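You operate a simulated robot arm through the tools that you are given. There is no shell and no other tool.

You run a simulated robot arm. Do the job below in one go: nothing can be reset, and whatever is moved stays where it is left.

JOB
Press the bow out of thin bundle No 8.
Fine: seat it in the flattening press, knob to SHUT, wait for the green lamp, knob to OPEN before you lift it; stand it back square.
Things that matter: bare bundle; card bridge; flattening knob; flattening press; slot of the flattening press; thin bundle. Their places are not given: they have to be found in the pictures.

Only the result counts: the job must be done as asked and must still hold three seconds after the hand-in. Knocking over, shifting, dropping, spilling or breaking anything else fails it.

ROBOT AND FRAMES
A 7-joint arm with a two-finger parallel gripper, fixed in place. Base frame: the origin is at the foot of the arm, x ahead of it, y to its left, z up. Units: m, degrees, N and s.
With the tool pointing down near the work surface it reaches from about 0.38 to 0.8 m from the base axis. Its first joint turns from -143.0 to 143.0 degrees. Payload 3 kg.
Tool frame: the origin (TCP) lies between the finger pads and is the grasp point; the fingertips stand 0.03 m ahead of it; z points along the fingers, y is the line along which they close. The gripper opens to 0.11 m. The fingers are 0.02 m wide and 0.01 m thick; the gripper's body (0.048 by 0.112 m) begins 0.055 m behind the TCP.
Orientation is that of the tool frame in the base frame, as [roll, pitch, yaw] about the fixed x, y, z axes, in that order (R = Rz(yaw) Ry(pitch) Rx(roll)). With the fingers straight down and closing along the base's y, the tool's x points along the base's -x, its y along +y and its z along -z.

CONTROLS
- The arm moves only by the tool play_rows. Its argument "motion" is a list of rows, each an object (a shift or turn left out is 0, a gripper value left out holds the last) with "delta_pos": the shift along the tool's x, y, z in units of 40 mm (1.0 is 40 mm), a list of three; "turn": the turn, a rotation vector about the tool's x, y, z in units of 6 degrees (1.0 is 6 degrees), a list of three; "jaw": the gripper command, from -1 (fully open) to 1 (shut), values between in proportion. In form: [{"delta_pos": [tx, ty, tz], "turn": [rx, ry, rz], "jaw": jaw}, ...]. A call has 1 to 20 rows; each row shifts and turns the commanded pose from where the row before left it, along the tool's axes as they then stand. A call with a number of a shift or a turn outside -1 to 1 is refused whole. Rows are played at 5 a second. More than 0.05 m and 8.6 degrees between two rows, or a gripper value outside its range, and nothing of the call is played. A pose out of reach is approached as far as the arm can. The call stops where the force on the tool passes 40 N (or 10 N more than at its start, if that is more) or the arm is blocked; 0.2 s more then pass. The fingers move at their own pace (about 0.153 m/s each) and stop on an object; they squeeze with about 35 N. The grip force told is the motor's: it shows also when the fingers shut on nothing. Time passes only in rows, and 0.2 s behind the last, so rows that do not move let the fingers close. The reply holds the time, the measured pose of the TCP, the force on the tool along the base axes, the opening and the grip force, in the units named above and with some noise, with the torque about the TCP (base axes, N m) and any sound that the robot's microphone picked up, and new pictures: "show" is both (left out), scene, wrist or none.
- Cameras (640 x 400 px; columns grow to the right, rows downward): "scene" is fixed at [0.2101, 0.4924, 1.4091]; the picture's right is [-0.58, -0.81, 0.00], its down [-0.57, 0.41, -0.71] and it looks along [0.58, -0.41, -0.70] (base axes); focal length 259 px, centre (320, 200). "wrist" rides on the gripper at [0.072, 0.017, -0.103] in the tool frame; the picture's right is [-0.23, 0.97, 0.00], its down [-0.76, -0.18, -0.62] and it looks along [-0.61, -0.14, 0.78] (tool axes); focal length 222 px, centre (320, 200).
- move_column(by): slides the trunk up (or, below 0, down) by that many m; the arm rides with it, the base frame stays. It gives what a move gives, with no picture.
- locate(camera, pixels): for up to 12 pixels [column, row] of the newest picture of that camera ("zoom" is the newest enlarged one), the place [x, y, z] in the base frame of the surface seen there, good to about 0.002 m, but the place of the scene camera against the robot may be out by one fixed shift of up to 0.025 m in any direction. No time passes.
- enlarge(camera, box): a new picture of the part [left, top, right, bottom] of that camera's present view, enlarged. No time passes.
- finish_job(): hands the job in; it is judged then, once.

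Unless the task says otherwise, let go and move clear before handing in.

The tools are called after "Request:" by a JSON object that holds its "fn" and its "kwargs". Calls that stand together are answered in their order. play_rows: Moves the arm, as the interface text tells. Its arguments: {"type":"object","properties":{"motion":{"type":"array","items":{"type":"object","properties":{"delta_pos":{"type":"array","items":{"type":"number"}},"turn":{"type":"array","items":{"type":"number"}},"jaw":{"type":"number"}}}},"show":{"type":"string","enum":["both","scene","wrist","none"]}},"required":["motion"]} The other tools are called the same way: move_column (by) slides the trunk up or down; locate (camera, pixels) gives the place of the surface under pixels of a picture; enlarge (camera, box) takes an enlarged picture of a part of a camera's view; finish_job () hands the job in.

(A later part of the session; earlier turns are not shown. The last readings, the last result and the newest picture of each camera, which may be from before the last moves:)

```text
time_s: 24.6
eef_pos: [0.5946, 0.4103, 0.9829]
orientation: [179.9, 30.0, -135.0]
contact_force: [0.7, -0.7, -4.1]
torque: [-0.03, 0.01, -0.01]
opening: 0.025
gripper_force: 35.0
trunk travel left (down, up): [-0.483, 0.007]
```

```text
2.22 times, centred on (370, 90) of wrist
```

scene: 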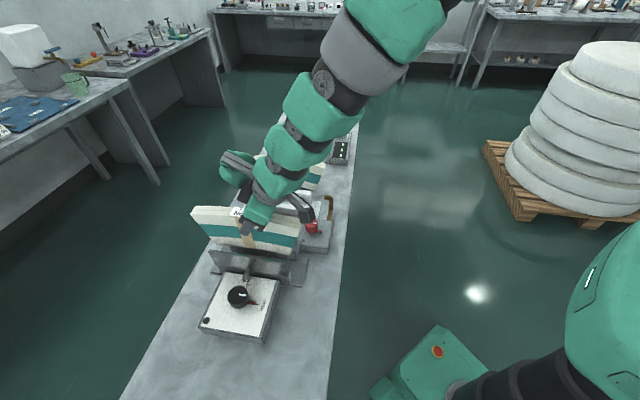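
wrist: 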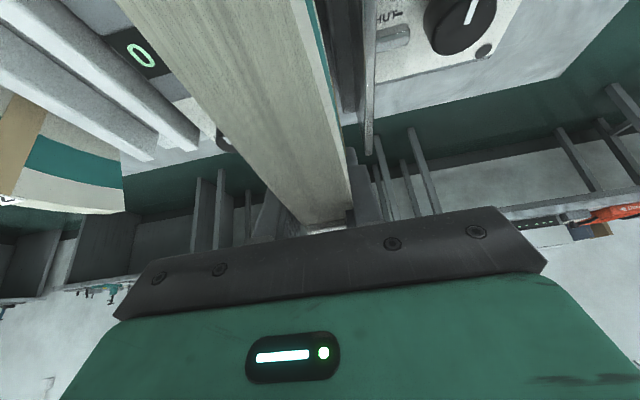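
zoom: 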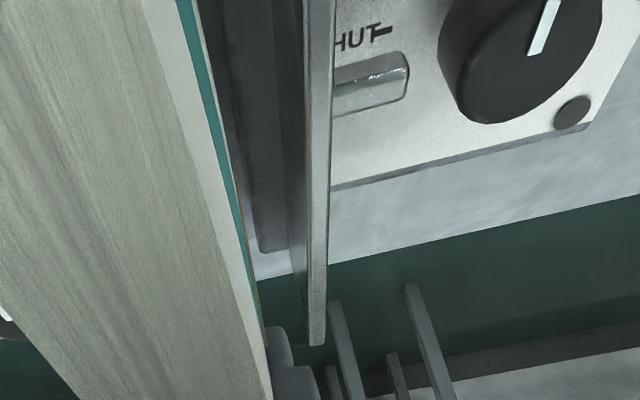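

Clearances now look about 8–10 mm on the moving side and 8 mm at the bundle's rear; the rear finger has ~3 mm to the fixed plate, so I'll nudge 2 mm toward the moving side and lower to near the floor.

Request:
{"fn": "play_rows", "kwargs": {"motion": [{"delta_pos": [0, 0.05, 0]}, {"delta_pos": [0.234, 0, 0.405]}, {"delta_pos": [0.234, 0, 0.405]}, {"delta_pos": [0.234, 0, 0.405]}, {"delta_pos": [0.234, 0, 0.405]}, {}]}}

Request:
{"fn": "enlarge", "kwargs": {"camera": "scene", "box": [170, 185, 330, 295]}}

```text
time_s: 25.9
eef_pos: [0.5941, 0.4119, 0.916]
orientation: [-179.9, 30.5, -135.0]
contact_force: [-9.3, -4.8, 21.8]
torque: [-0.68, -0.21, -0.28]
opening: 0.0251
gripper_force: 35.0
trunk travel left (down, up): [-0.483, 0.007]
stopped in row 6: the force on the tool passed its limit at 43 N (the readings are from after the stop); the commanded pose is now the measured one
```

scene: 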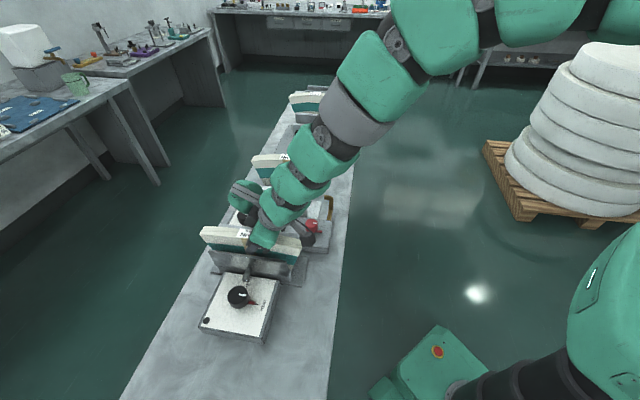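
wrist: 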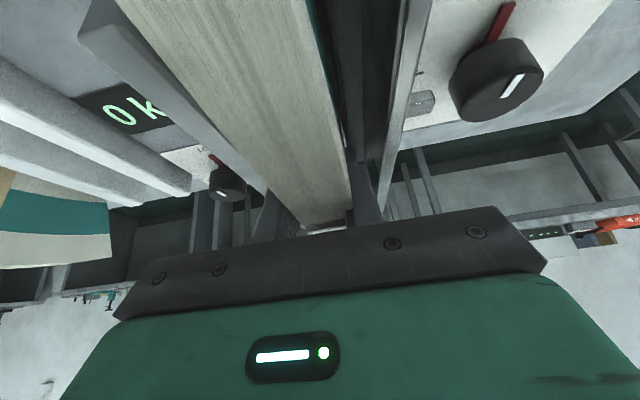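

```text
3.64 times, centred on (250, 240) of scene
```

zoom: 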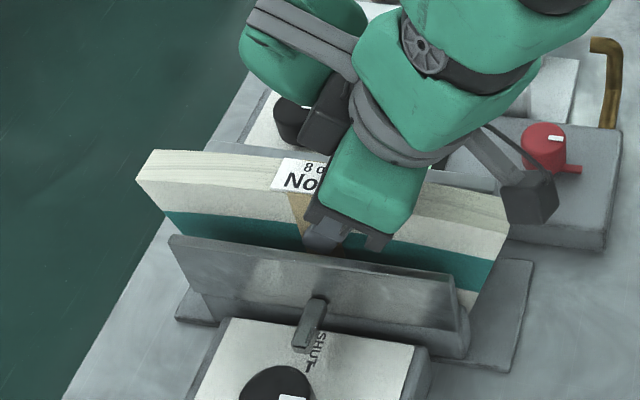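

Contact at TCP z 0.916 – about 15 mm before the floor was expected; line of action suggests something near the fixed plate or the bundle bottom. I'll look before moving.

Request:
{"fn": "locate", "kwargs": {"camera": "zoom", "pixels": [[335, 110], [290, 120], [150, 165], [500, 225], [145, 185], [500, 240], [320, 240], [375, 240], [530, 205], [310, 215], [540, 145], [220, 190]]}}

Request:
{"fn": "enlarge", "kwargs": {"camera": "wrist", "box": [180, 0, 460, 240]}}

Request:
{"fn": "enlarge", "kwargs": {"camera": "scene", "box": [190, 200, 320, 290]}}

```text
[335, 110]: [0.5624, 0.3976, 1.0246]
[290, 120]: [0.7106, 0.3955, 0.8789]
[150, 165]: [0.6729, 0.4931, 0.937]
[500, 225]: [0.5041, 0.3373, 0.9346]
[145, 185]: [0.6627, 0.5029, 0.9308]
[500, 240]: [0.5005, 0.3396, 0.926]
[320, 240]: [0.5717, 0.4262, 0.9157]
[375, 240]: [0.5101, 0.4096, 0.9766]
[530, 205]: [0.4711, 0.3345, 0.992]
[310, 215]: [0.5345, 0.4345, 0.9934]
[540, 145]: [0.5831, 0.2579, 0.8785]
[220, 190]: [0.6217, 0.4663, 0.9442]
```

```text
1.67 times, centred on (320, 120) of wrist
```

zoom: 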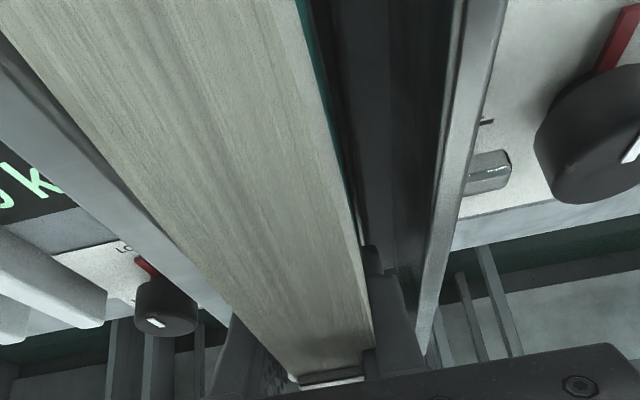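

```text
4.44 times, centred on (255, 245) of scene
```

zoom: 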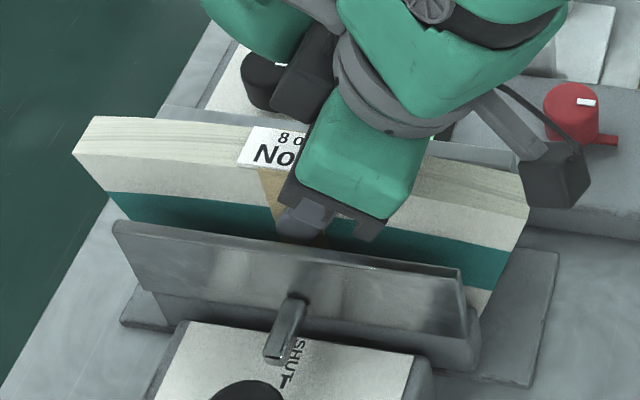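

Request:
{"fn": "locate", "kwargs": {"camera": "wrist", "pixels": [[248, 178], [240, 172], [255, 185], [262, 205], [258, 215], [272, 205], [362, 190], [375, 195], [382, 190], [388, 170], [120, 40], [105, 45]]}}

Request:
{"fn": "enlarge", "kwargs": {"camera": "wrist", "box": [200, 120, 400, 245]}}

```text
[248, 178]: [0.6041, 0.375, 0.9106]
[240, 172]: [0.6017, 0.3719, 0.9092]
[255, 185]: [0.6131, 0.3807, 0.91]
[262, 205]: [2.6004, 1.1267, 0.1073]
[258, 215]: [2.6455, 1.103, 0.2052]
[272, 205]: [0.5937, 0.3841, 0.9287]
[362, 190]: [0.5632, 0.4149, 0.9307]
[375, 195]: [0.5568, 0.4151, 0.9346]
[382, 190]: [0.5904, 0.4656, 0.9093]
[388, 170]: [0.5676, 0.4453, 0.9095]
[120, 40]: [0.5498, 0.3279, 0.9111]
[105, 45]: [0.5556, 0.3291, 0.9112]
```

```text
3.20 times, centred on (300, 182) of wrist
```

zoom: 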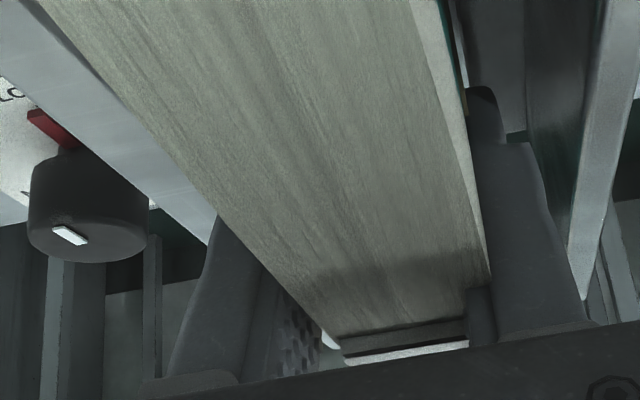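

The rear finger (zoom (215,225)) abuts the fixed plate's top: the fingers thicken toward the base. I'll locate the finger profile.

Request:
{"fn": "locate", "kwargs": {"camera": "zoom", "pixels": [[480, 95], [492, 110], [510, 145], [535, 150], [545, 185], [562, 240], [578, 310], [500, 230], [215, 225], [200, 270], [185, 330], [260, 290]]}}

```text
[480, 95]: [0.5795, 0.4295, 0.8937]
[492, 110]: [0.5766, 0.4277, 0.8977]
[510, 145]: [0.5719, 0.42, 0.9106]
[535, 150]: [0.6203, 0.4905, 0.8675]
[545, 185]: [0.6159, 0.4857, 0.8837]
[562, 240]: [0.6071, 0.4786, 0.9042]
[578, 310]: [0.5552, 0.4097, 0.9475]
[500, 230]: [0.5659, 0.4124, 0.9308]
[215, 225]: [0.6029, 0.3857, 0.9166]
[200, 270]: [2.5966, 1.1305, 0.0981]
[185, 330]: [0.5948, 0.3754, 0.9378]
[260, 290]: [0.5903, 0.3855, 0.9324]
```

Rear finger's outer face is at v≈0.154, right on the fixed plate's edge (0.155). I'll lift 10 mm, shift 5 mm toward the moving side, and look again.

Request:
{"fn": "play_rows", "kwargs": {"motion": [{"delta_pos": [-0.125, 0, -0.2165]}, {"turn": [0, 0.08, 0]}, {"delta_pos": [0, 0.125, 0]}, {}, {}]}}

Request:
{"fn": "enlarge", "kwargs": {"camera": "wrist", "box": [200, 100, 420, 240]}}

```text
time_s: 27.1
eef_pos: [0.5927, 0.4153, 0.9228]
orientation: [-180.0, 29.8, -134.9]
contact_force: [-1.2, -0.5, -4.0]
torque: [-0.05, 0.03, -0.03]
opening: 0.0249
gripper_force: 35.1
trunk travel left (down, up): [-0.483, 0.007]
```

scene: 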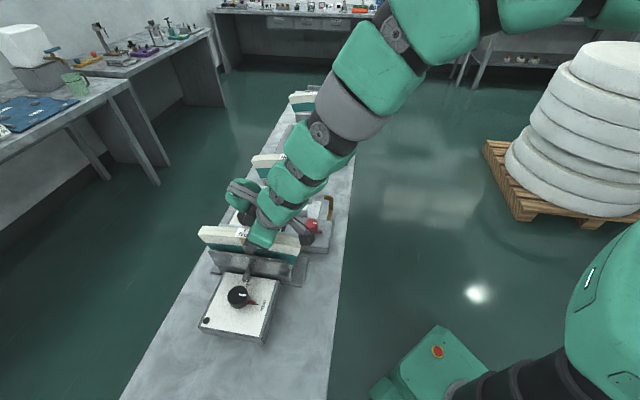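
wrist: 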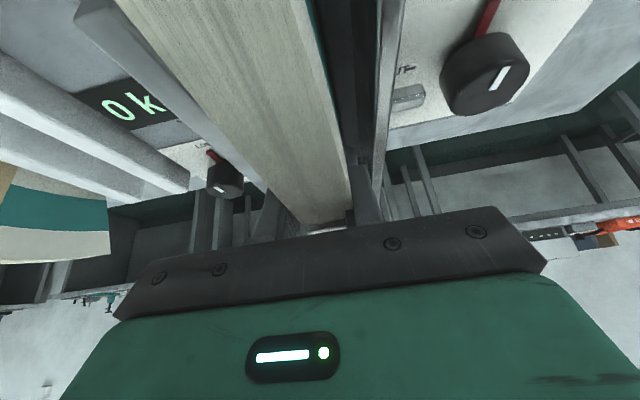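

```text
2.86 times, centred on (310, 170) of wrist
```

zoom: 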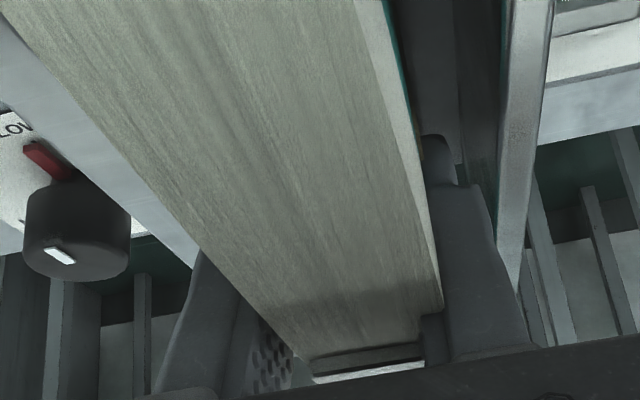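

Free again (weight only), v≈0.125. Lower in small steps, watching force.

Request:
{"fn": "play_rows", "kwargs": {"motion": [{"delta_pos": [0.05, 0, 0.0866]}, {"delta_pos": [0.05, 0, 0.0866]}, {}], "show": "none"}}

Request:
{"fn": "play_rows", "kwargs": {"motion": [{"delta_pos": [0.0375, 0, 0.065]}, {}], "show": "none"}}

Request:
{"fn": "play_rows", "kwargs": {"motion": [{"delta_pos": [0.0375, 0, 0.065]}, {}], "show": "wrist"}}

```text
time_s: 27.9
eef_pos: [0.5931, 0.4172, 0.9146]
orientation: [-179.9, 29.9, -135.0]
contact_force: [0.0, 0.3, -4.3]
torque: [-0.03, 0.04, -0.02]
opening: 0.0249
gripper_force: 34.6
trunk travel left (down, up): [-0.483, 0.007]
```

```text
time_s: 28.5
eef_pos: [0.5925, 0.4162, 0.9112]
orientation: [-179.9, 29.9, -135.0]
contact_force: [0.1, -0.5, -4.5]
torque: [-0.02, 0.03, -0.02]
opening: 0.025
gripper_force: 35.2
trunk travel left (down, up): [-0.483, 0.007]
```

```text
time_s: 29.1
eef_pos: [0.5905, 0.4165, 0.9074]
orientation: [-179.9, 29.9, -135.1]
contact_force: [-0.1, 0.2, -4.0]
torque: [-0.05, 0.04, 0.03]
opening: 0.0247
gripper_force: 35.7
trunk travel left (down, up): [-0.483, 0.007]
```

wrist: 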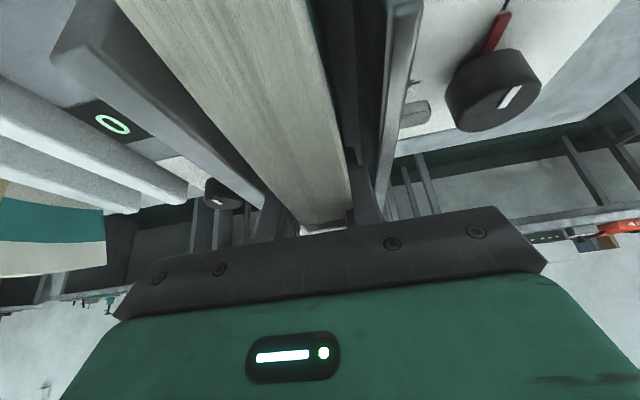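

It passed below the previous stop without force. Continue in 2 mm steps until the floor is felt.

Request:
{"fn": "play_rows", "kwargs": {"motion": [{"delta_pos": [0.0375, 0, 0.065]}, {}], "show": "none"}}

Request:
{"fn": "play_rows", "kwargs": {"motion": [{"delta_pos": [0.025, 0, 0.0433]}, {}], "show": "none"}}

Request:
{"fn": "play_rows", "kwargs": {"motion": [{"delta_pos": [0.0125, 0, 0.0217]}, {}], "show": "none"}}

```text
time_s: 29.7
eef_pos: [0.591, 0.4162, 0.9044]
orientation: [-179.9, 29.9, -135.0]
contact_force: [0.3, 0.7, -4.1]
torque: [0.01, 0.05, -0.05]
opening: 0.0248
gripper_force: 35.0
trunk travel left (down, up): [-0.483, 0.007]
```

```text
time_s: 30.3
eef_pos: [0.5911, 0.4154, 0.9034]
orientation: [-179.9, 29.9, -135.1]
contact_force: [-0.7, 0.0, -3.4]
torque: [0.0, 0.0, 0.03]
opening: 0.0251
gripper_force: 34.8
trunk travel left (down, up): [-0.483, 0.007]
```

```text
time_s: 30.9
eef_pos: [0.5918, 0.4155, 0.9026]
orientation: [-179.9, 29.9, -135.1]
contact_force: [-0.4, 0.0, -4.0]
torque: [-0.04, 0.01, 0.01]
opening: 0.0248
gripper_force: 35.0
trunk travel left (down, up): [-0.483, 0.007]
```

Request:
{"fn": "play_rows", "kwargs": {"motion": [{"delta_pos": [0.01875, 0, 0.0325]}, {}], "show": "none"}}

Request:
{"fn": "play_rows", "kwargs": {"motion": [{"delta_pos": [0.01875, 0, 0.0325]}, {}], "show": "both"}}

```text
time_s: 31.5
eef_pos: [0.5915, 0.4161, 0.9012]
orientation: [-179.9, 30.0, -135.0]
contact_force: [-0.2, 0.1, -3.3]
torque: [-0.04, 0.02, -0.02]
opening: 0.025
gripper_force: 34.9
trunk travel left (down, up): [-0.483, 0.007]
```

```text
time_s: 32.1
eef_pos: [0.5915, 0.4152, 0.9006]
orientation: [-179.9, 30.0, -135.0]
contact_force: [1.7, 1.3, 8.9]
torque: [-0.48, 0.7, -0.04]
opening: 0.0248
gripper_force: 34.9
trunk travel left (down, up): [-0.483, 0.007]
```

scene: 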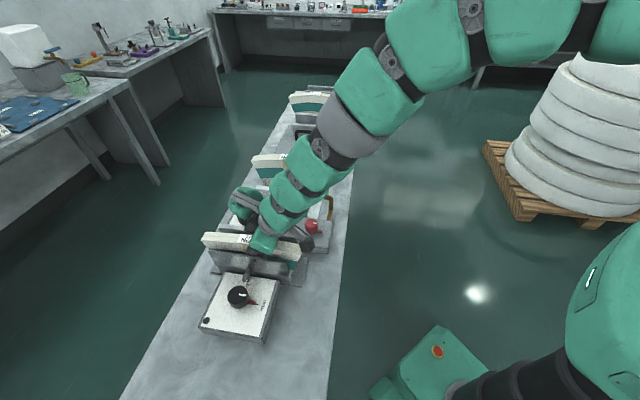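
wrist: 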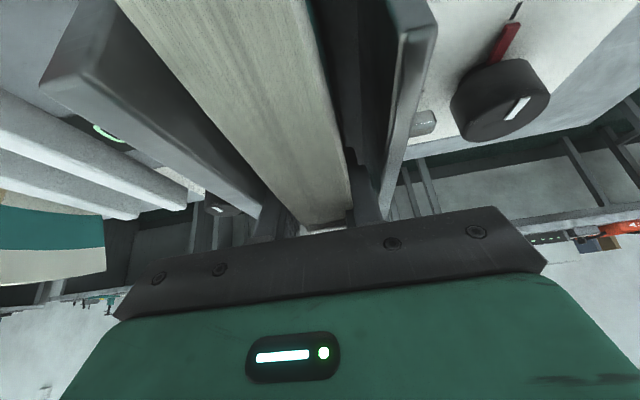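

Floor contact at TCP z 0.9006 exactly as predicted. Release with a small opening (about 32 mm) so the fingers don't touch the plates.

Request:
{"fn": "play_rows", "kwargs": {"motion": [{"jaw": 0.5}, {"jaw": 0.45}, {"jaw": 0.42}, {}]}}

Request:
{"fn": "enlarge", "kwargs": {"camera": "wrist", "box": [200, 100, 420, 240]}}

```text
time_s: 33.1
eef_pos: [0.5909, 0.4158, 0.8995]
orientation: [180.0, 30.0, -135.0]
contact_force: [-2.6, 1.1, -1.6]
torque: [0.04, 0.04, 0.03]
opening: 0.0306
gripper_force: 0.1
trunk travel left (down, up): [-0.483, 0.007]
```

scene: 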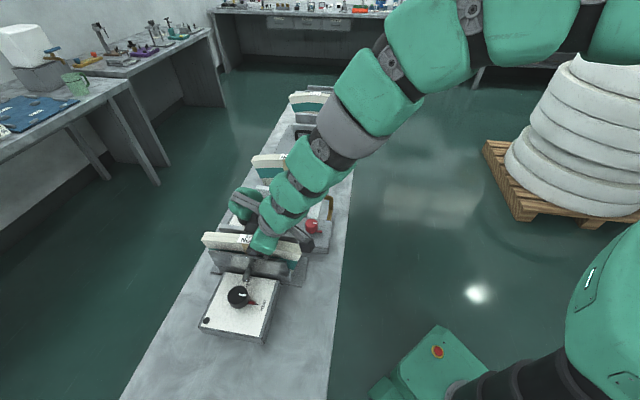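
wrist: 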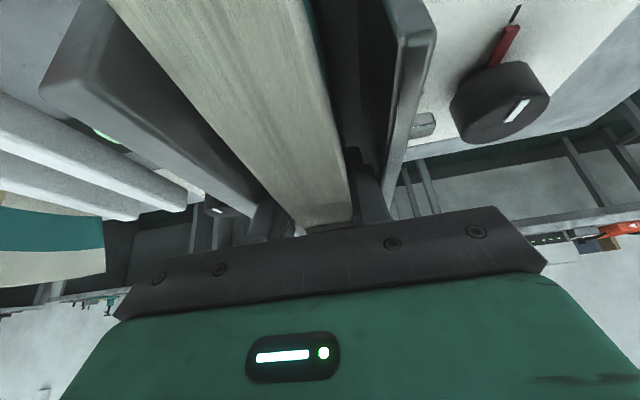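

```text
2.86 times, centred on (310, 170) of wrist
```

zoom: 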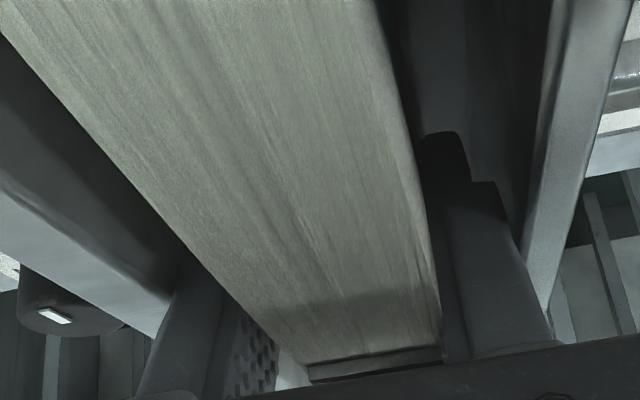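

Opening 30.6 mm; gaps appear on both sides of the bundle, with only small residual force. I'll withdraw slowly upward a few mm and recheck.

Request:
{"fn": "play_rows", "kwargs": {"motion": [{"jaw": 0.39}, {"delta_pos": [-0.0625, 0, -0.108]}, {"delta_pos": [-0.0625, 0, -0.108]}, {}]}}

Request:
{"fn": "enlarge", "kwargs": {"camera": "scene", "box": [190, 200, 320, 290]}}

```text
time_s: 34.1
eef_pos: [0.591, 0.4164, 0.9098]
orientation: [-179.9, 29.8, -135.0]
contact_force: [-0.6, 3.7, -0.9]
torque: [0.04, 0.02, 0.04]
opening: 0.0316
gripper_force: 0.1
trunk travel left (down, up): [-0.483, 0.007]
```

scene: 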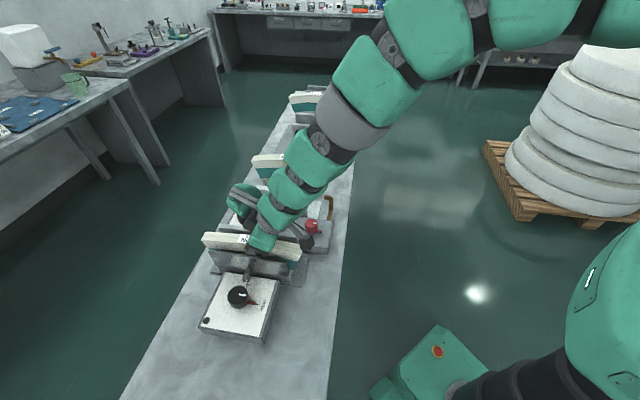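
wrist: 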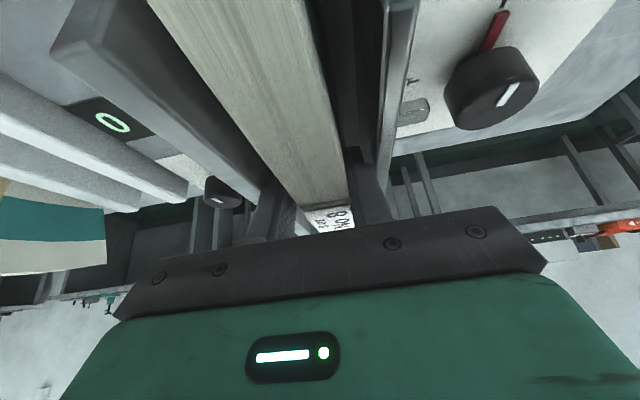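

```text
4.44 times, centred on (255, 245) of scene
```

zoom: 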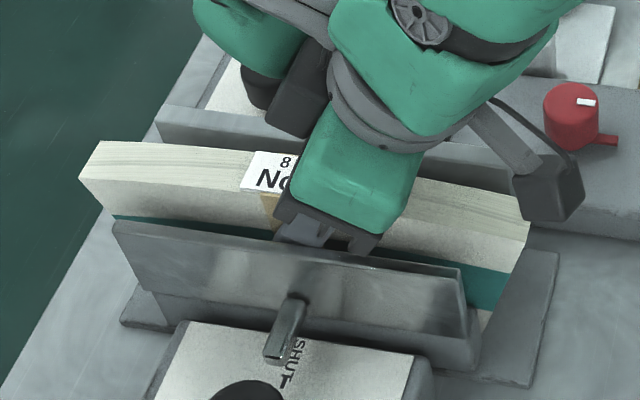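

The bundle stayed seated as the fingers rose 10 mm. Continue straight up until clear.

Request:
{"fn": "play_rows", "kwargs": {"motion": [{"delta_pos": [-0.125, 0.02, -0.2165]}, {"delta_pos": [-0.25, 0, -0.433]}, {"delta_pos": [-0.25, 0, -0.433]}, {"delta_pos": [-0.25, 0, -0.433]}, {"delta_pos": [-0.375, 0, -0.65]}, {"delta_pos": [-0.375, 0, -0.65]}, {}]}}

Request:
{"fn": "enlarge", "kwargs": {"camera": "scene", "box": [170, 200, 330, 340]}}

```text
time_s: 35.7
eef_pos: [0.5913, 0.4174, 1.0385]
orientation: [-179.9, 30.0, -135.1]
contact_force: [0.9, 0.1, 0.1]
torque: [-0.01, 0.01, 0.0]
opening: 0.0337
gripper_force: 0.0
trunk travel left (down, up): [-0.483, 0.007]
```

scene: 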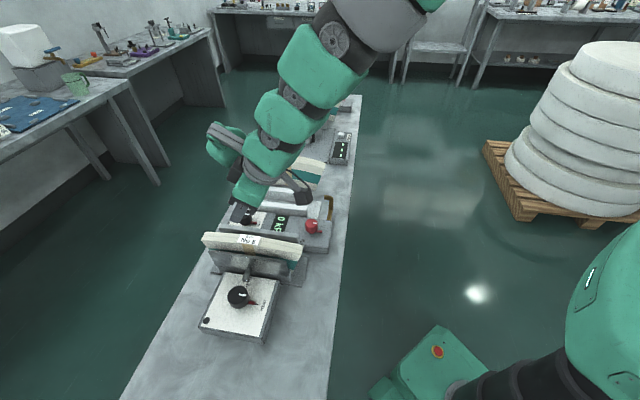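
wrist: 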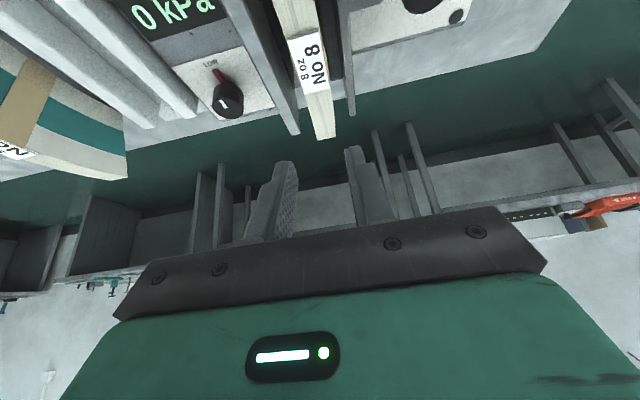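

```text
2.86 times, centred on (250, 270) of scene
```

zoom: 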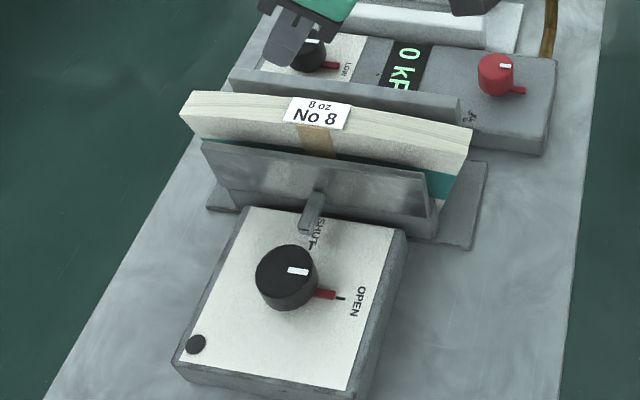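

No 8 sits well in the slot. Now the knob: pointer (red, zoom (325,294)) is at OPEN; SHUT mark is toward the press at (310,245). I'll locate the knob and marks.

Request:
{"fn": "enlarge", "kwargs": {"camera": "scene", "box": [200, 265, 290, 335]}}

```text
5.71 times, centred on (245, 300) of scene
```

zoom: 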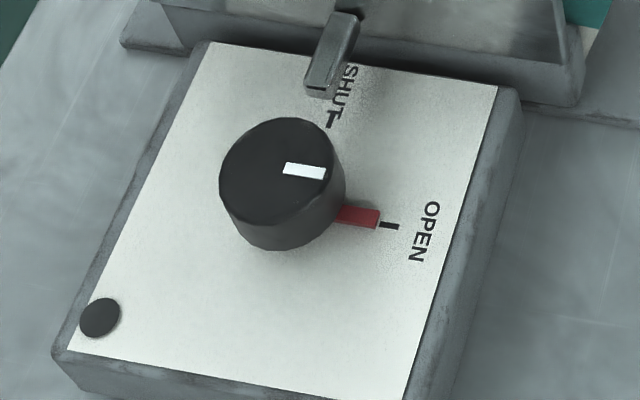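

Request:
{"fn": "locate", "kwargs": {"camera": "zoom", "pixels": [[277, 165], [225, 170], [330, 165], [280, 200], [280, 125], [332, 122], [390, 226], [362, 216], [305, 170], [100, 315], [425, 230], [270, 248]]}}

```text
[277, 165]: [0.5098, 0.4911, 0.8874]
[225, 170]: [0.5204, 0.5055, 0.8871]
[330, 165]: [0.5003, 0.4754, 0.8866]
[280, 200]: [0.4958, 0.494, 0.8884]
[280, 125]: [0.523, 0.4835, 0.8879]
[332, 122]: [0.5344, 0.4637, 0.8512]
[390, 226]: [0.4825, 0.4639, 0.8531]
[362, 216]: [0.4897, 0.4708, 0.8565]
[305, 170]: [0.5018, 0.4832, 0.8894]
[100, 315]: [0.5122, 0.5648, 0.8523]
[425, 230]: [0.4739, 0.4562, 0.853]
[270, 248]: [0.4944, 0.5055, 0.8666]
```

Knob centre is about (0.521,0.496) robot-frame, top z≈0.875, panel 0.840; OPEN→SHUT is +90° (counter-clockwise from above). I'll check the ram between knob box and plate, and refine with the wrist camera after repositioning; first locate ram points.

Request:
{"fn": "locate", "kwargs": {"camera": "zoom", "pixels": [[317, 88], [330, 60], [345, 22], [350, 40], [312, 75], [355, 85], [240, 210], [320, 215], [210, 50], [500, 100], [405, 385], [75, 345]]}}

```text
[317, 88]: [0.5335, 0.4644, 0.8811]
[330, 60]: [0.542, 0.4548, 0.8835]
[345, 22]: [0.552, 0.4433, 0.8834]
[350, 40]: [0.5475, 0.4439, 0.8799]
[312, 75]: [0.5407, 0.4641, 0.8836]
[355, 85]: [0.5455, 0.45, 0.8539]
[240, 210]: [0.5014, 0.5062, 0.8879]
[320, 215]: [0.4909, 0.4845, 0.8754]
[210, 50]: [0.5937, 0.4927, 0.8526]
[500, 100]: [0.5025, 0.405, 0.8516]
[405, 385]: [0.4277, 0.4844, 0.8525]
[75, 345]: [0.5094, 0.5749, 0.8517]
```

The ram tip sits 35 mm from the knob centre toward the press at knob height, so the fingers must avoid that direction: start closing along base x (yaw 90) and end along base y (yaw 180). Untilt and turn in the air, checking reach.

Request:
{"fn": "play_rows", "kwargs": {"motion": [{"turn": [0, 1, 0]}, {"turn": [0, 1, 0]}, {"turn": [0, 1, 0]}, {"turn": [0, 1, 0]}, {"turn": [0, 1, 0]}, {"delta_pos": [0, 0.9, 0]}, {"delta_pos": [0, 0.9, 0]}, {"delta_pos": [0, 0.9, 0]}, {"turn": [0, 0, 1]}, {"turn": [0, 0, 1]}, {"turn": [0, 0, 1]}, {"turn": [0, 0, 1]}, {"turn": [0, 0, 1]}, {"turn": [0, 0, 1]}, {"turn": [0, 0, 1]}, {"turn": [0, 0, 0.5]}, {}]}}

```text
time_s: 39.3
eef_pos: [0.5142, 0.4936, 1.0408]
orientation: [-179.8, 0.0, 179.9]
contact_force: [0.0, -0.9, 0.6]
torque: [-0.01, -0.02, 0.02]
opening: 0.0337
gripper_force: 0.1
trunk travel left (down, up): [-0.483, 0.007]
```

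scene: 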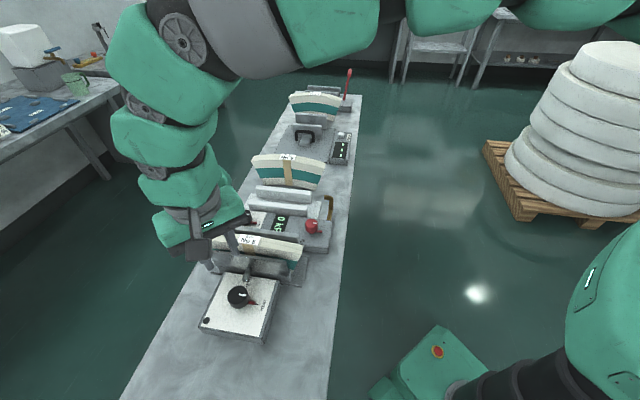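
wrist: 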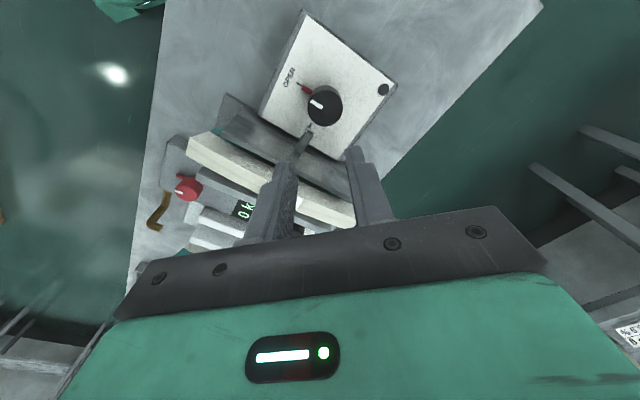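

Good wrist view of the knob at (325,105). Measure it here.

Request:
{"fn": "enlarge", "kwargs": {"camera": "wrist", "box": [260, 30, 400, 160]}}

```text
3.08 times, centred on (330, 95) of wrist
```

zoom: 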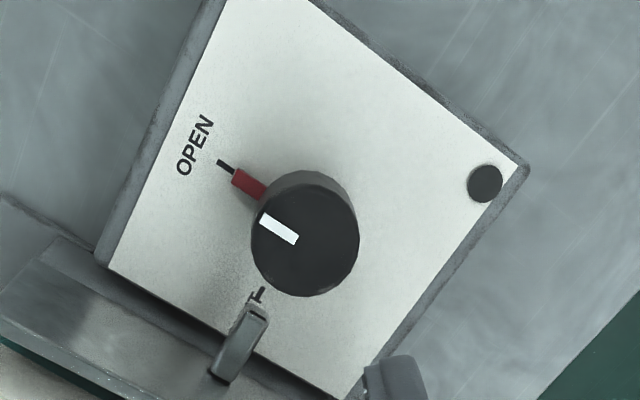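

Request:
{"fn": "locate", "kwargs": {"camera": "zoom", "pixels": [[305, 240], [258, 243], [354, 240], [307, 192], [305, 290], [222, 162], [242, 180], [262, 290], [262, 312], [232, 370], [485, 183], [315, 178]]}}

```text
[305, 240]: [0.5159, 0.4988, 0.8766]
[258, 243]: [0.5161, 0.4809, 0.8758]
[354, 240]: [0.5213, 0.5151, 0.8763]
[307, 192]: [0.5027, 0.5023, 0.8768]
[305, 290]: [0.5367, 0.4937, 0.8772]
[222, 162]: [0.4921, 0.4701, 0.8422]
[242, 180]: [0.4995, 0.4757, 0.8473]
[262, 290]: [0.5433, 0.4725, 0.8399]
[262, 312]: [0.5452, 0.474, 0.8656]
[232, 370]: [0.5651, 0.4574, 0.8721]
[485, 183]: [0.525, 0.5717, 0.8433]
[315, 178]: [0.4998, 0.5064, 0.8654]
```

Knob centre (0.5195,0.4975), top z 0.876, radius ≈19 mm; marks at exactly 225° (OPEN) and −46° (SHUT). I'll centre over it and turn the hand to yaw 90.

Request:
{"fn": "play_rows", "kwargs": {"motion": [{"delta_pos": [-0.1325, 0.0975, 0], "jaw": -0.27}, {"turn": [0, 0, 1]}, {"turn": [0, 0, 1]}, {"turn": [0, 0, 1]}, {"turn": [0, 0, 1]}, {"turn": [0, 0, 1]}, {"turn": [0, 0, 1]}, {"turn": [0, 0, 1]}, {"turn": [0, 0, 1]}, {"turn": [0, 0, 1]}, {"turn": [0, 0, 1]}, {"turn": [0, 0, 1]}, {"turn": [0, 0, 1]}, {"turn": [0, 0, 1]}, {"turn": [0, 0, 1]}, {"turn": [0, 0, 1]}, {}]}}

```text
time_s: 42.9
eef_pos: [0.5182, 0.497, 1.0395]
orientation: [179.9, 0.2, 89.8]
contact_force: [-0.7, 0.9, 0.2]
torque: [-0.04, 0.01, 0.06]
opening: 0.0698
gripper_force: 0.0
trunk travel left (down, up): [-0.483, 0.007]
```

scene: 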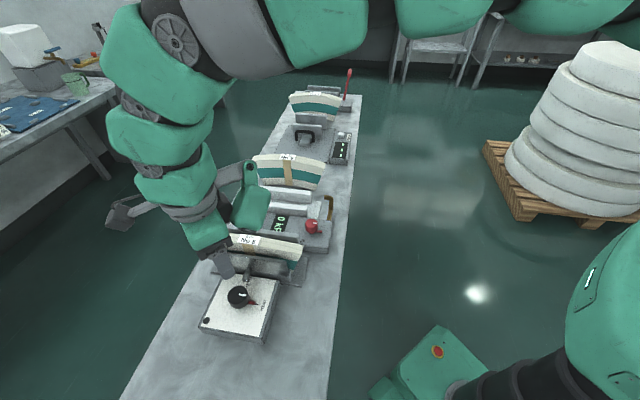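
wrist: 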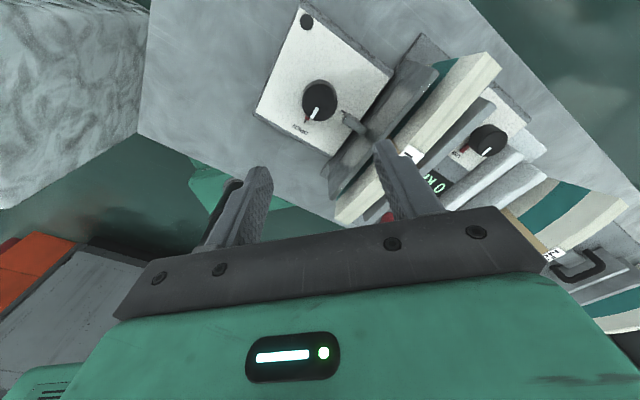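

Yaw 90 is reachable. Before descending, check the hand's green block at scene (250,210) relative to the bundle and plates.

Request:
{"fn": "locate", "kwargs": {"camera": "scene", "pixels": [[250, 225], [268, 215], [250, 170], [240, 210], [225, 265], [215, 235], [130, 210], [268, 190]]}}

Request:
{"fn": "enlarge", "kwargs": {"camera": "scene", "box": [90, 130, 330, 330]}}

Request:
{"fn": "locate", "kwargs": {"camera": "wrist", "pixels": [[305, 100], [336, 95], [318, 83], [322, 117], [310, 118], [304, 22], [358, 125], [345, 115]]}}

```text
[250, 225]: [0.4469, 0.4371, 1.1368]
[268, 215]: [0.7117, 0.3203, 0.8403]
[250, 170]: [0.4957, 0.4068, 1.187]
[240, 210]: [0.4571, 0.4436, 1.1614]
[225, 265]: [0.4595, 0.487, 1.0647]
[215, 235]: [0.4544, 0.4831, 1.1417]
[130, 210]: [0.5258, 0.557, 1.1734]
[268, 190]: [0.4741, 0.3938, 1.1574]
```

```text
2.00 times, centred on (210, 230) of scene
```

zoom: 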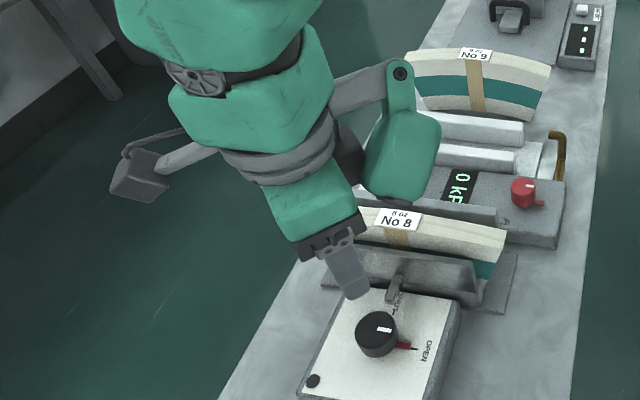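

```text
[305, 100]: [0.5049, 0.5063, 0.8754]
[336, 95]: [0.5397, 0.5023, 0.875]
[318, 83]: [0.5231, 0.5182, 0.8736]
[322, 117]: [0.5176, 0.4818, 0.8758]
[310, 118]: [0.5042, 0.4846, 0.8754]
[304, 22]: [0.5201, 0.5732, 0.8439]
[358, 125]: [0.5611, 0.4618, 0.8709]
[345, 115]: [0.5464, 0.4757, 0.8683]
```

A paddle behind the hand will clear the bundle top by ~30 mm during the turn. Centre refined; descend to TCP z≈0.88 with the fingers open around the knob.

Request:
{"fn": "play_rows", "kwargs": {"motion": [{"delta_pos": [0.025, 0.05, 0]}, {"delta_pos": [0, 0, 0.7]}, {"delta_pos": [0, 0, 0.7]}, {"delta_pos": [0, 0, 0.7]}, {"delta_pos": [0, 0, 0.7]}, {"delta_pos": [0, 0, 0.5]}, {}, {}]}}

```text
time_s: 44.7
eef_pos: [0.5225, 0.4954, 0.9107]
orientation: [-180.0, 0.2, 90.0]
contact_force: [0.4, -0.6, 1.4]
torque: [0.0, 0.0, 0.01]
opening: 0.07
gripper_force: 0.1
trunk travel left (down, up): [-0.483, 0.007]
```

scene: 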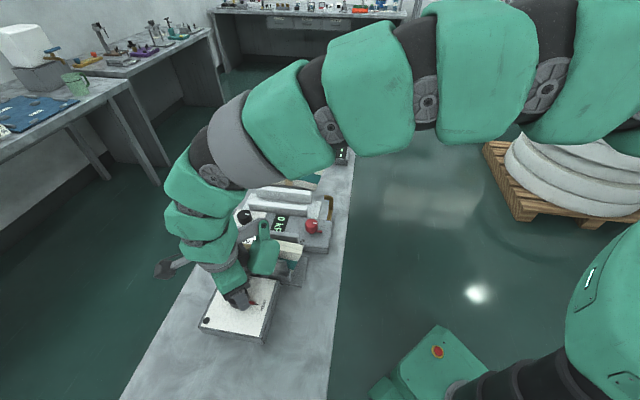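
wrist: 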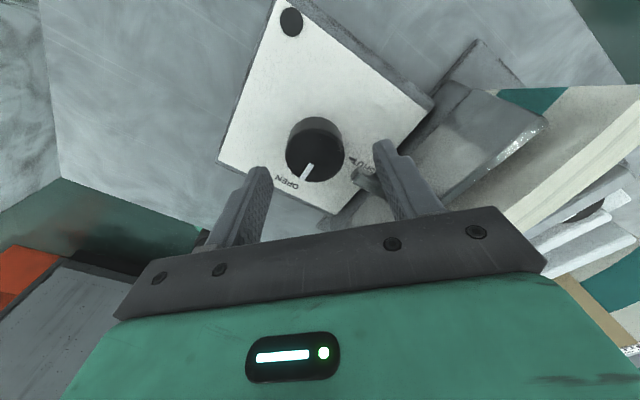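

The knob is between the fingers. Lower the last 30 mm and close.

Request:
{"fn": "play_rows", "kwargs": {"motion": [{"delta_pos": [0, 0, 0.37]}, {"delta_pos": [0, 0, 0.37]}, {}, {"jaw": 0.1}, {"jaw": 0.3}, {"jaw": 1}, {}, {}]}}

Request:
{"fn": "enlarge", "kwargs": {"camera": "wrist", "box": [200, 60, 460, 240]}}

```text
time_s: 46.5
eef_pos: [0.5185, 0.4974, 0.8791]
orientation: [-179.9, 0.2, 90.0]
contact_force: [-35.3, 0.0, -3.3]
torque: [0.23, 1.27, 0.04]
opening: 0.0413
gripper_force: 44.9
trunk travel left (down, up): [-0.483, 0.007]
```

scene: 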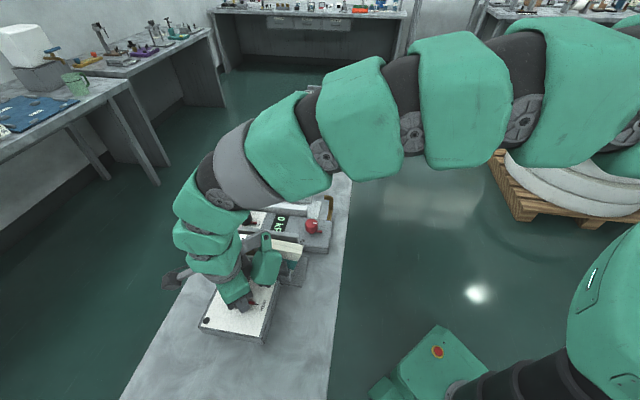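
wrist: 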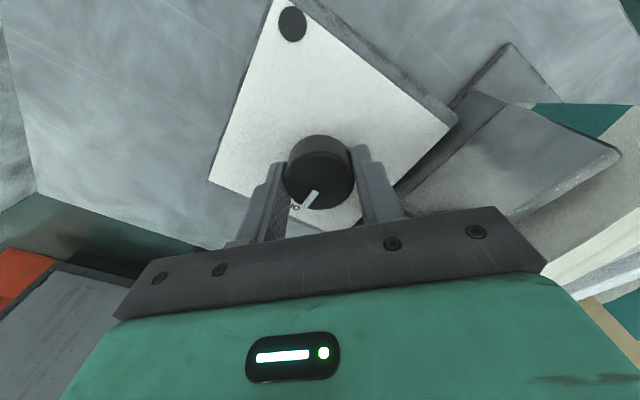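

```text
2.22 times, centred on (330, 150) of wrist
```

zoom: 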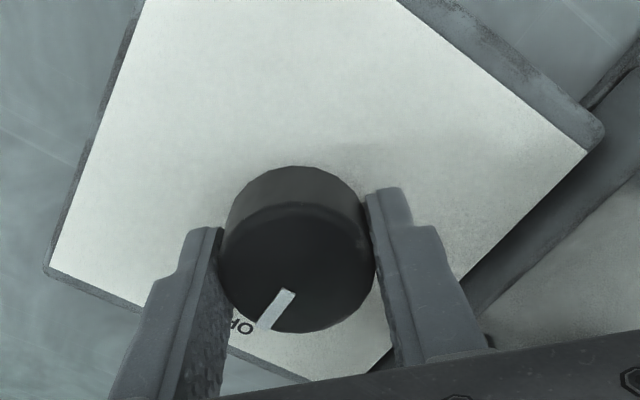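

Both fingers surround the knob but the force is one-sided (−35 N in x, opening 41 mm), so the hand is ~2 mm too far toward +x. Shift slightly to −x.

Request:
{"fn": "play_rows", "kwargs": {"motion": [{"delta_pos": [0, -0.04, 0]}, {}], "show": "none"}}

Request:
{"fn": "play_rows", "kwargs": {"motion": [{"delta_pos": [0, -0.025, 0]}, {}], "show": "none"}}

```text
time_s: 47.1
eef_pos: [0.5192, 0.498, 0.8792]
orientation: [179.9, 0.1, 90.0]
contact_force: [-28.8, -0.1, 1.0]
torque: [-0.98, 0.75, 0.01]
opening: 0.0412
gripper_force: 45.0
trunk travel left (down, up): [-0.483, 0.007]
```

```text
time_s: 47.7
eef_pos: [0.5203, 0.497, 0.8798]
orientation: [179.9, 0.1, 89.9]
contact_force: [-14.8, -5.4, 2.9]
torque: [-0.94, 0.01, 0.0]
opening: 0.0413
gripper_force: 44.9
trunk travel left (down, up): [-0.483, 0.007]
```

Request:
{"fn": "play_rows", "kwargs": {"motion": [{"delta_pos": [0, -0.03, 0]}, {}], "show": "none"}}

```text
time_s: 48.3
eef_pos: [0.5196, 0.4976, 0.8793]
orientation: [179.8, 0.1, 89.8]
contact_force: [-0.6, -4.0, 11.2]
torque: [-1.17, -0.25, 0.03]
opening: 0.0415
gripper_force: 45.3
trunk travel left (down, up): [-0.483, 0.007]
```

x is balanced now; a residual torque of −1.2 N·m and +11 N in z hints at something 0.1 m toward −y – perhaps the paddle behind the hand. Look.

Request:
{"fn": "enlarge", "kwargs": {"camera": "scene", "box": [160, 200, 320, 340]}}

Request:
{"fn": "locate", "kwargs": {"camera": "scene", "pixels": [[262, 278], [275, 272], [280, 262], [255, 270], [265, 250], [272, 275], [290, 255], [298, 250]]}}

```text
2.86 times, centred on (240, 270) of scene
```

zoom: 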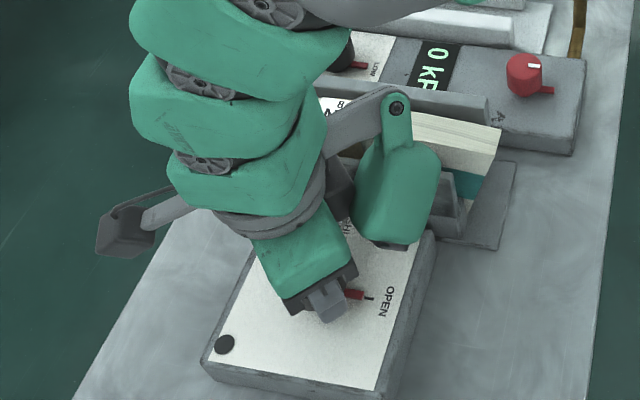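

```text
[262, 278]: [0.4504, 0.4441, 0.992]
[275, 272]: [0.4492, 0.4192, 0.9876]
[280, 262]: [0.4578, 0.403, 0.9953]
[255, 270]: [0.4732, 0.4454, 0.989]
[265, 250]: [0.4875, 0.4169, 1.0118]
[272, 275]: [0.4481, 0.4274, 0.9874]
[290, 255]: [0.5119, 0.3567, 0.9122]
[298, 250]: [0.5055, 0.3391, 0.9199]
```

The paddle is well clear (bottom z≈0.974). The residual is grip-locked stress, so I'll reopen slightly and re-close centred.

Request:
{"fn": "play_rows", "kwargs": {"motion": [{"jaw": 0.1}, {}, {}], "show": "none"}}

Request:
{"fn": "play_rows", "kwargs": {"motion": [{"jaw": 0.2}, {"jaw": 0.4}, {}], "show": "none"}}

```text
time_s: 49.1
eef_pos: [0.5186, 0.498, 0.8782]
orientation: [179.9, 0.1, 89.9]
contact_force: [0.3, -0.3, 0.7]
torque: [-0.01, 0.01, 0.0]
opening: 0.0497
gripper_force: 0.2
trunk travel left (down, up): [-0.483, 0.007]
```

```text
time_s: 49.9
eef_pos: [0.5212, 0.4984, 0.8797]
orientation: [180.0, 0.0, 89.9]
contact_force: [8.2, 0.1, 0.4]
torque: [0.11, -0.37, 0.03]
opening: 0.0411
gripper_force: 44.5
trunk travel left (down, up): [-0.483, 0.007]
```

Clean grip now (8 N residual). Turn the first 30° counter-clockwise and check.

Request:
{"fn": "play_rows", "kwargs": {"motion": [{"turn": [0, 0, -0.6]}, {"turn": [0, 0, -0.7]}, {"turn": [0, 0, -0.7]}, {"turn": [0, 0, -1]}, {"turn": [0, 0, -1]}, {"turn": [0, 0, -1]}, {}]}}

```text
time_s: 51.5
eef_pos: [0.5179, 0.4993, 0.878]
orientation: [-180.0, 0.1, 120.0]
contact_force: [16.6, 3.8, 1.3]
torque: [0.05, -0.53, -0.5]
opening: 0.0413
gripper_force: 45.2
trunk travel left (down, up): [-0.483, 0.007]
```

scene: 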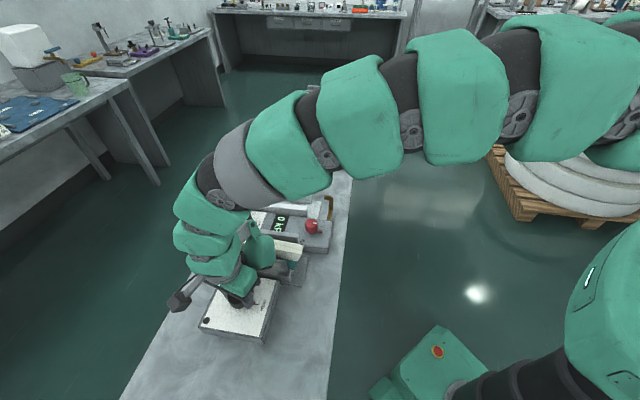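
wrist: 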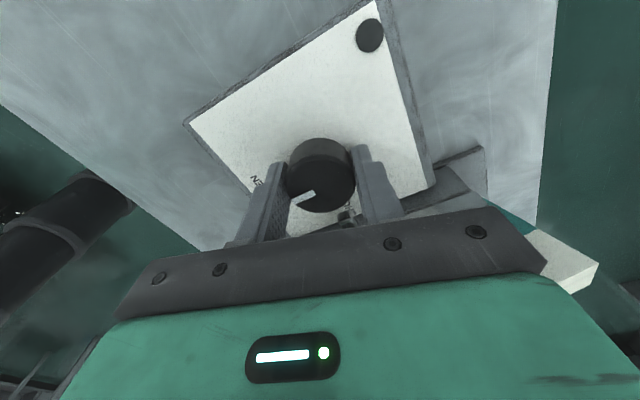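

The white mark has turned relative to the fingers, so the knob may be slipping rather than turning. Zoom in to verify.

Request:
{"fn": "enlarge", "kwargs": {"camera": "wrist", "box": [200, 60, 460, 240]}}

Request:
{"fn": "enlarge", "kwargs": {"camera": "scene", "box": [200, 260, 290, 330]}}

```text
2.22 times, centred on (330, 150) of wrist
```

zoom: 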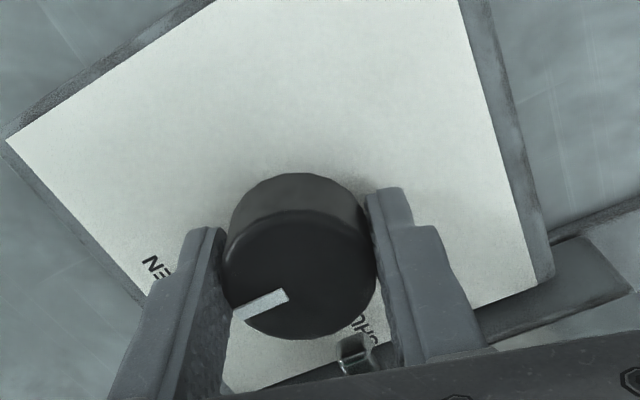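

```text
5.71 times, centred on (245, 295) of scene
```

zoom: 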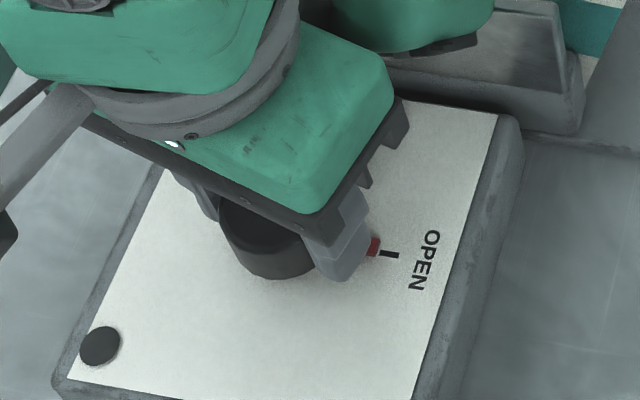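

The knob did not turn – the fingers slipped around it (pointer still on the OPEN tick). I'll release, regrip firmly a little lower with full closing, and turn in small increments watching the torque.

Request:
{"fn": "play_rows", "kwargs": {"motion": [{"jaw": 0.1}, {}, {"turn": [0, 0, 1]}, {"turn": [0, 0, 1]}, {"turn": [0, 0, 1]}, {"turn": [0, 0, 1]}, {"turn": [0, 0, 1]}, {"delta_pos": [0, 0, 0.075]}, {}], "show": "none"}}

Request:
{"fn": "play_rows", "kwargs": {"motion": [{"delta_pos": [0, 0, 0.05]}, {}], "show": "wrist"}}

```text
time_s: 53.5
eef_pos: [0.5169, 0.4973, 0.8765]
orientation: [179.9, 0.2, 90.1]
contact_force: [-0.6, 0.3, -0.6]
torque: [0.0, -0.01, 0.03]
opening: 0.0495
gripper_force: 0.1
trunk travel left (down, up): [-0.483, 0.007]
```

```text
time_s: 54.1
eef_pos: [0.5187, 0.4985, 0.8726]
orientation: [-179.9, 0.2, 89.8]
contact_force: [-0.4, -0.3, -0.4]
torque: [-0.01, 0.0, 0.01]
opening: 0.0496
gripper_force: 0.0
trunk travel left (down, up): [-0.483, 0.007]
```

wrist: 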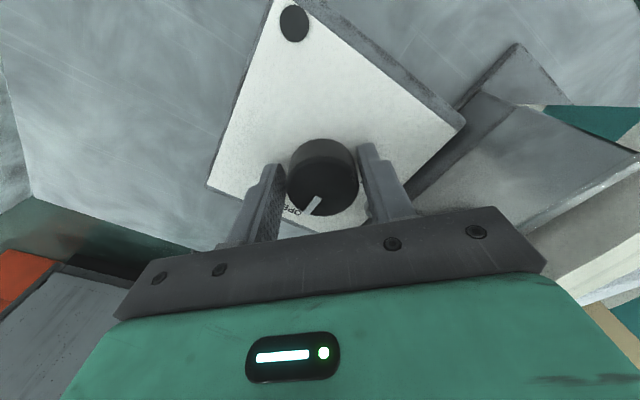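

Request:
{"fn": "play_rows", "kwargs": {"motion": [{"jaw": 0.2}, {"jaw": 0.5}, {"jaw": 1}, {}], "show": "none"}}

Request:
{"fn": "play_rows", "kwargs": {"motion": [{"turn": [0, 0, -0.5]}], "show": "none"}}

Request:
{"fn": "play_rows", "kwargs": {"motion": [{"turn": [0, 0, -0.5]}], "show": "none"}}

Request:
{"fn": "play_rows", "kwargs": {"motion": [{"turn": [0, 0, -0.5]}], "show": "none"}}

Request:
{"fn": "play_rows", "kwargs": {"motion": [{"turn": [0, 0, -0.5]}], "show": "wrist"}}

```text
time_s: 55.1
eef_pos: [0.5197, 0.4974, 0.8741]
orientation: [180.0, 0.1, 89.9]
contact_force: [13.9, 0.4, 0.9]
torque: [0.08, -0.6, -0.01]
opening: 0.0413
gripper_force: 45.4
trunk travel left (down, up): [-0.483, 0.007]
```

```text
time_s: 55.5
eef_pos: [0.52, 0.4976, 0.8736]
orientation: [-180.0, 0.1, 92.7]
contact_force: [21.1, -0.4, 4.5]
torque: [-0.42, -0.49, -0.82]
opening: 0.0411
gripper_force: 44.6
trunk travel left (down, up): [-0.483, 0.007]
```

```text
time_s: 55.9
eef_pos: [0.5202, 0.496, 0.873]
orientation: [-180.0, 0.1, 95.9]
contact_force: [20.5, -7.1, 7.1]
torque: [-0.17, -0.44, -1.06]
opening: 0.0412
gripper_force: 45.5
trunk travel left (down, up): [-0.483, 0.007]
```

```text
time_s: 56.3
eef_pos: [0.5184, 0.4965, 0.8726]
orientation: [179.9, 0.1, 98.8]
contact_force: [24.6, -4.8, 8.1]
torque: [-0.11, -0.45, -0.72]
opening: 0.0415
gripper_force: 44.7
trunk travel left (down, up): [-0.483, 0.007]
```

```text
time_s: 56.7
eef_pos: [0.5189, 0.4967, 0.8738]
orientation: [180.0, 0.1, 102.0]
contact_force: [27.0, -4.6, 8.6]
torque: [-0.04, -0.51, -0.61]
opening: 0.0414
gripper_force: 44.8
trunk travel left (down, up): [-0.483, 0.007]
```

wrist: 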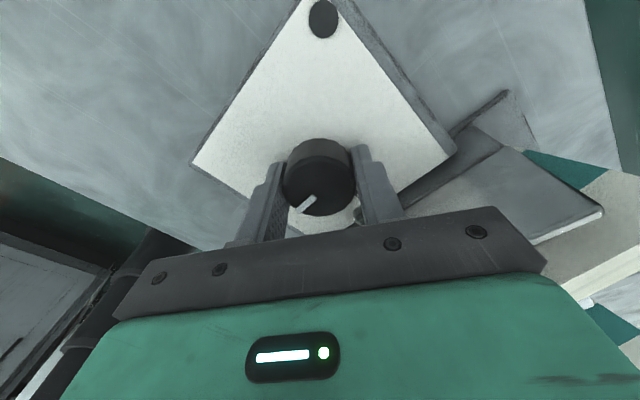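

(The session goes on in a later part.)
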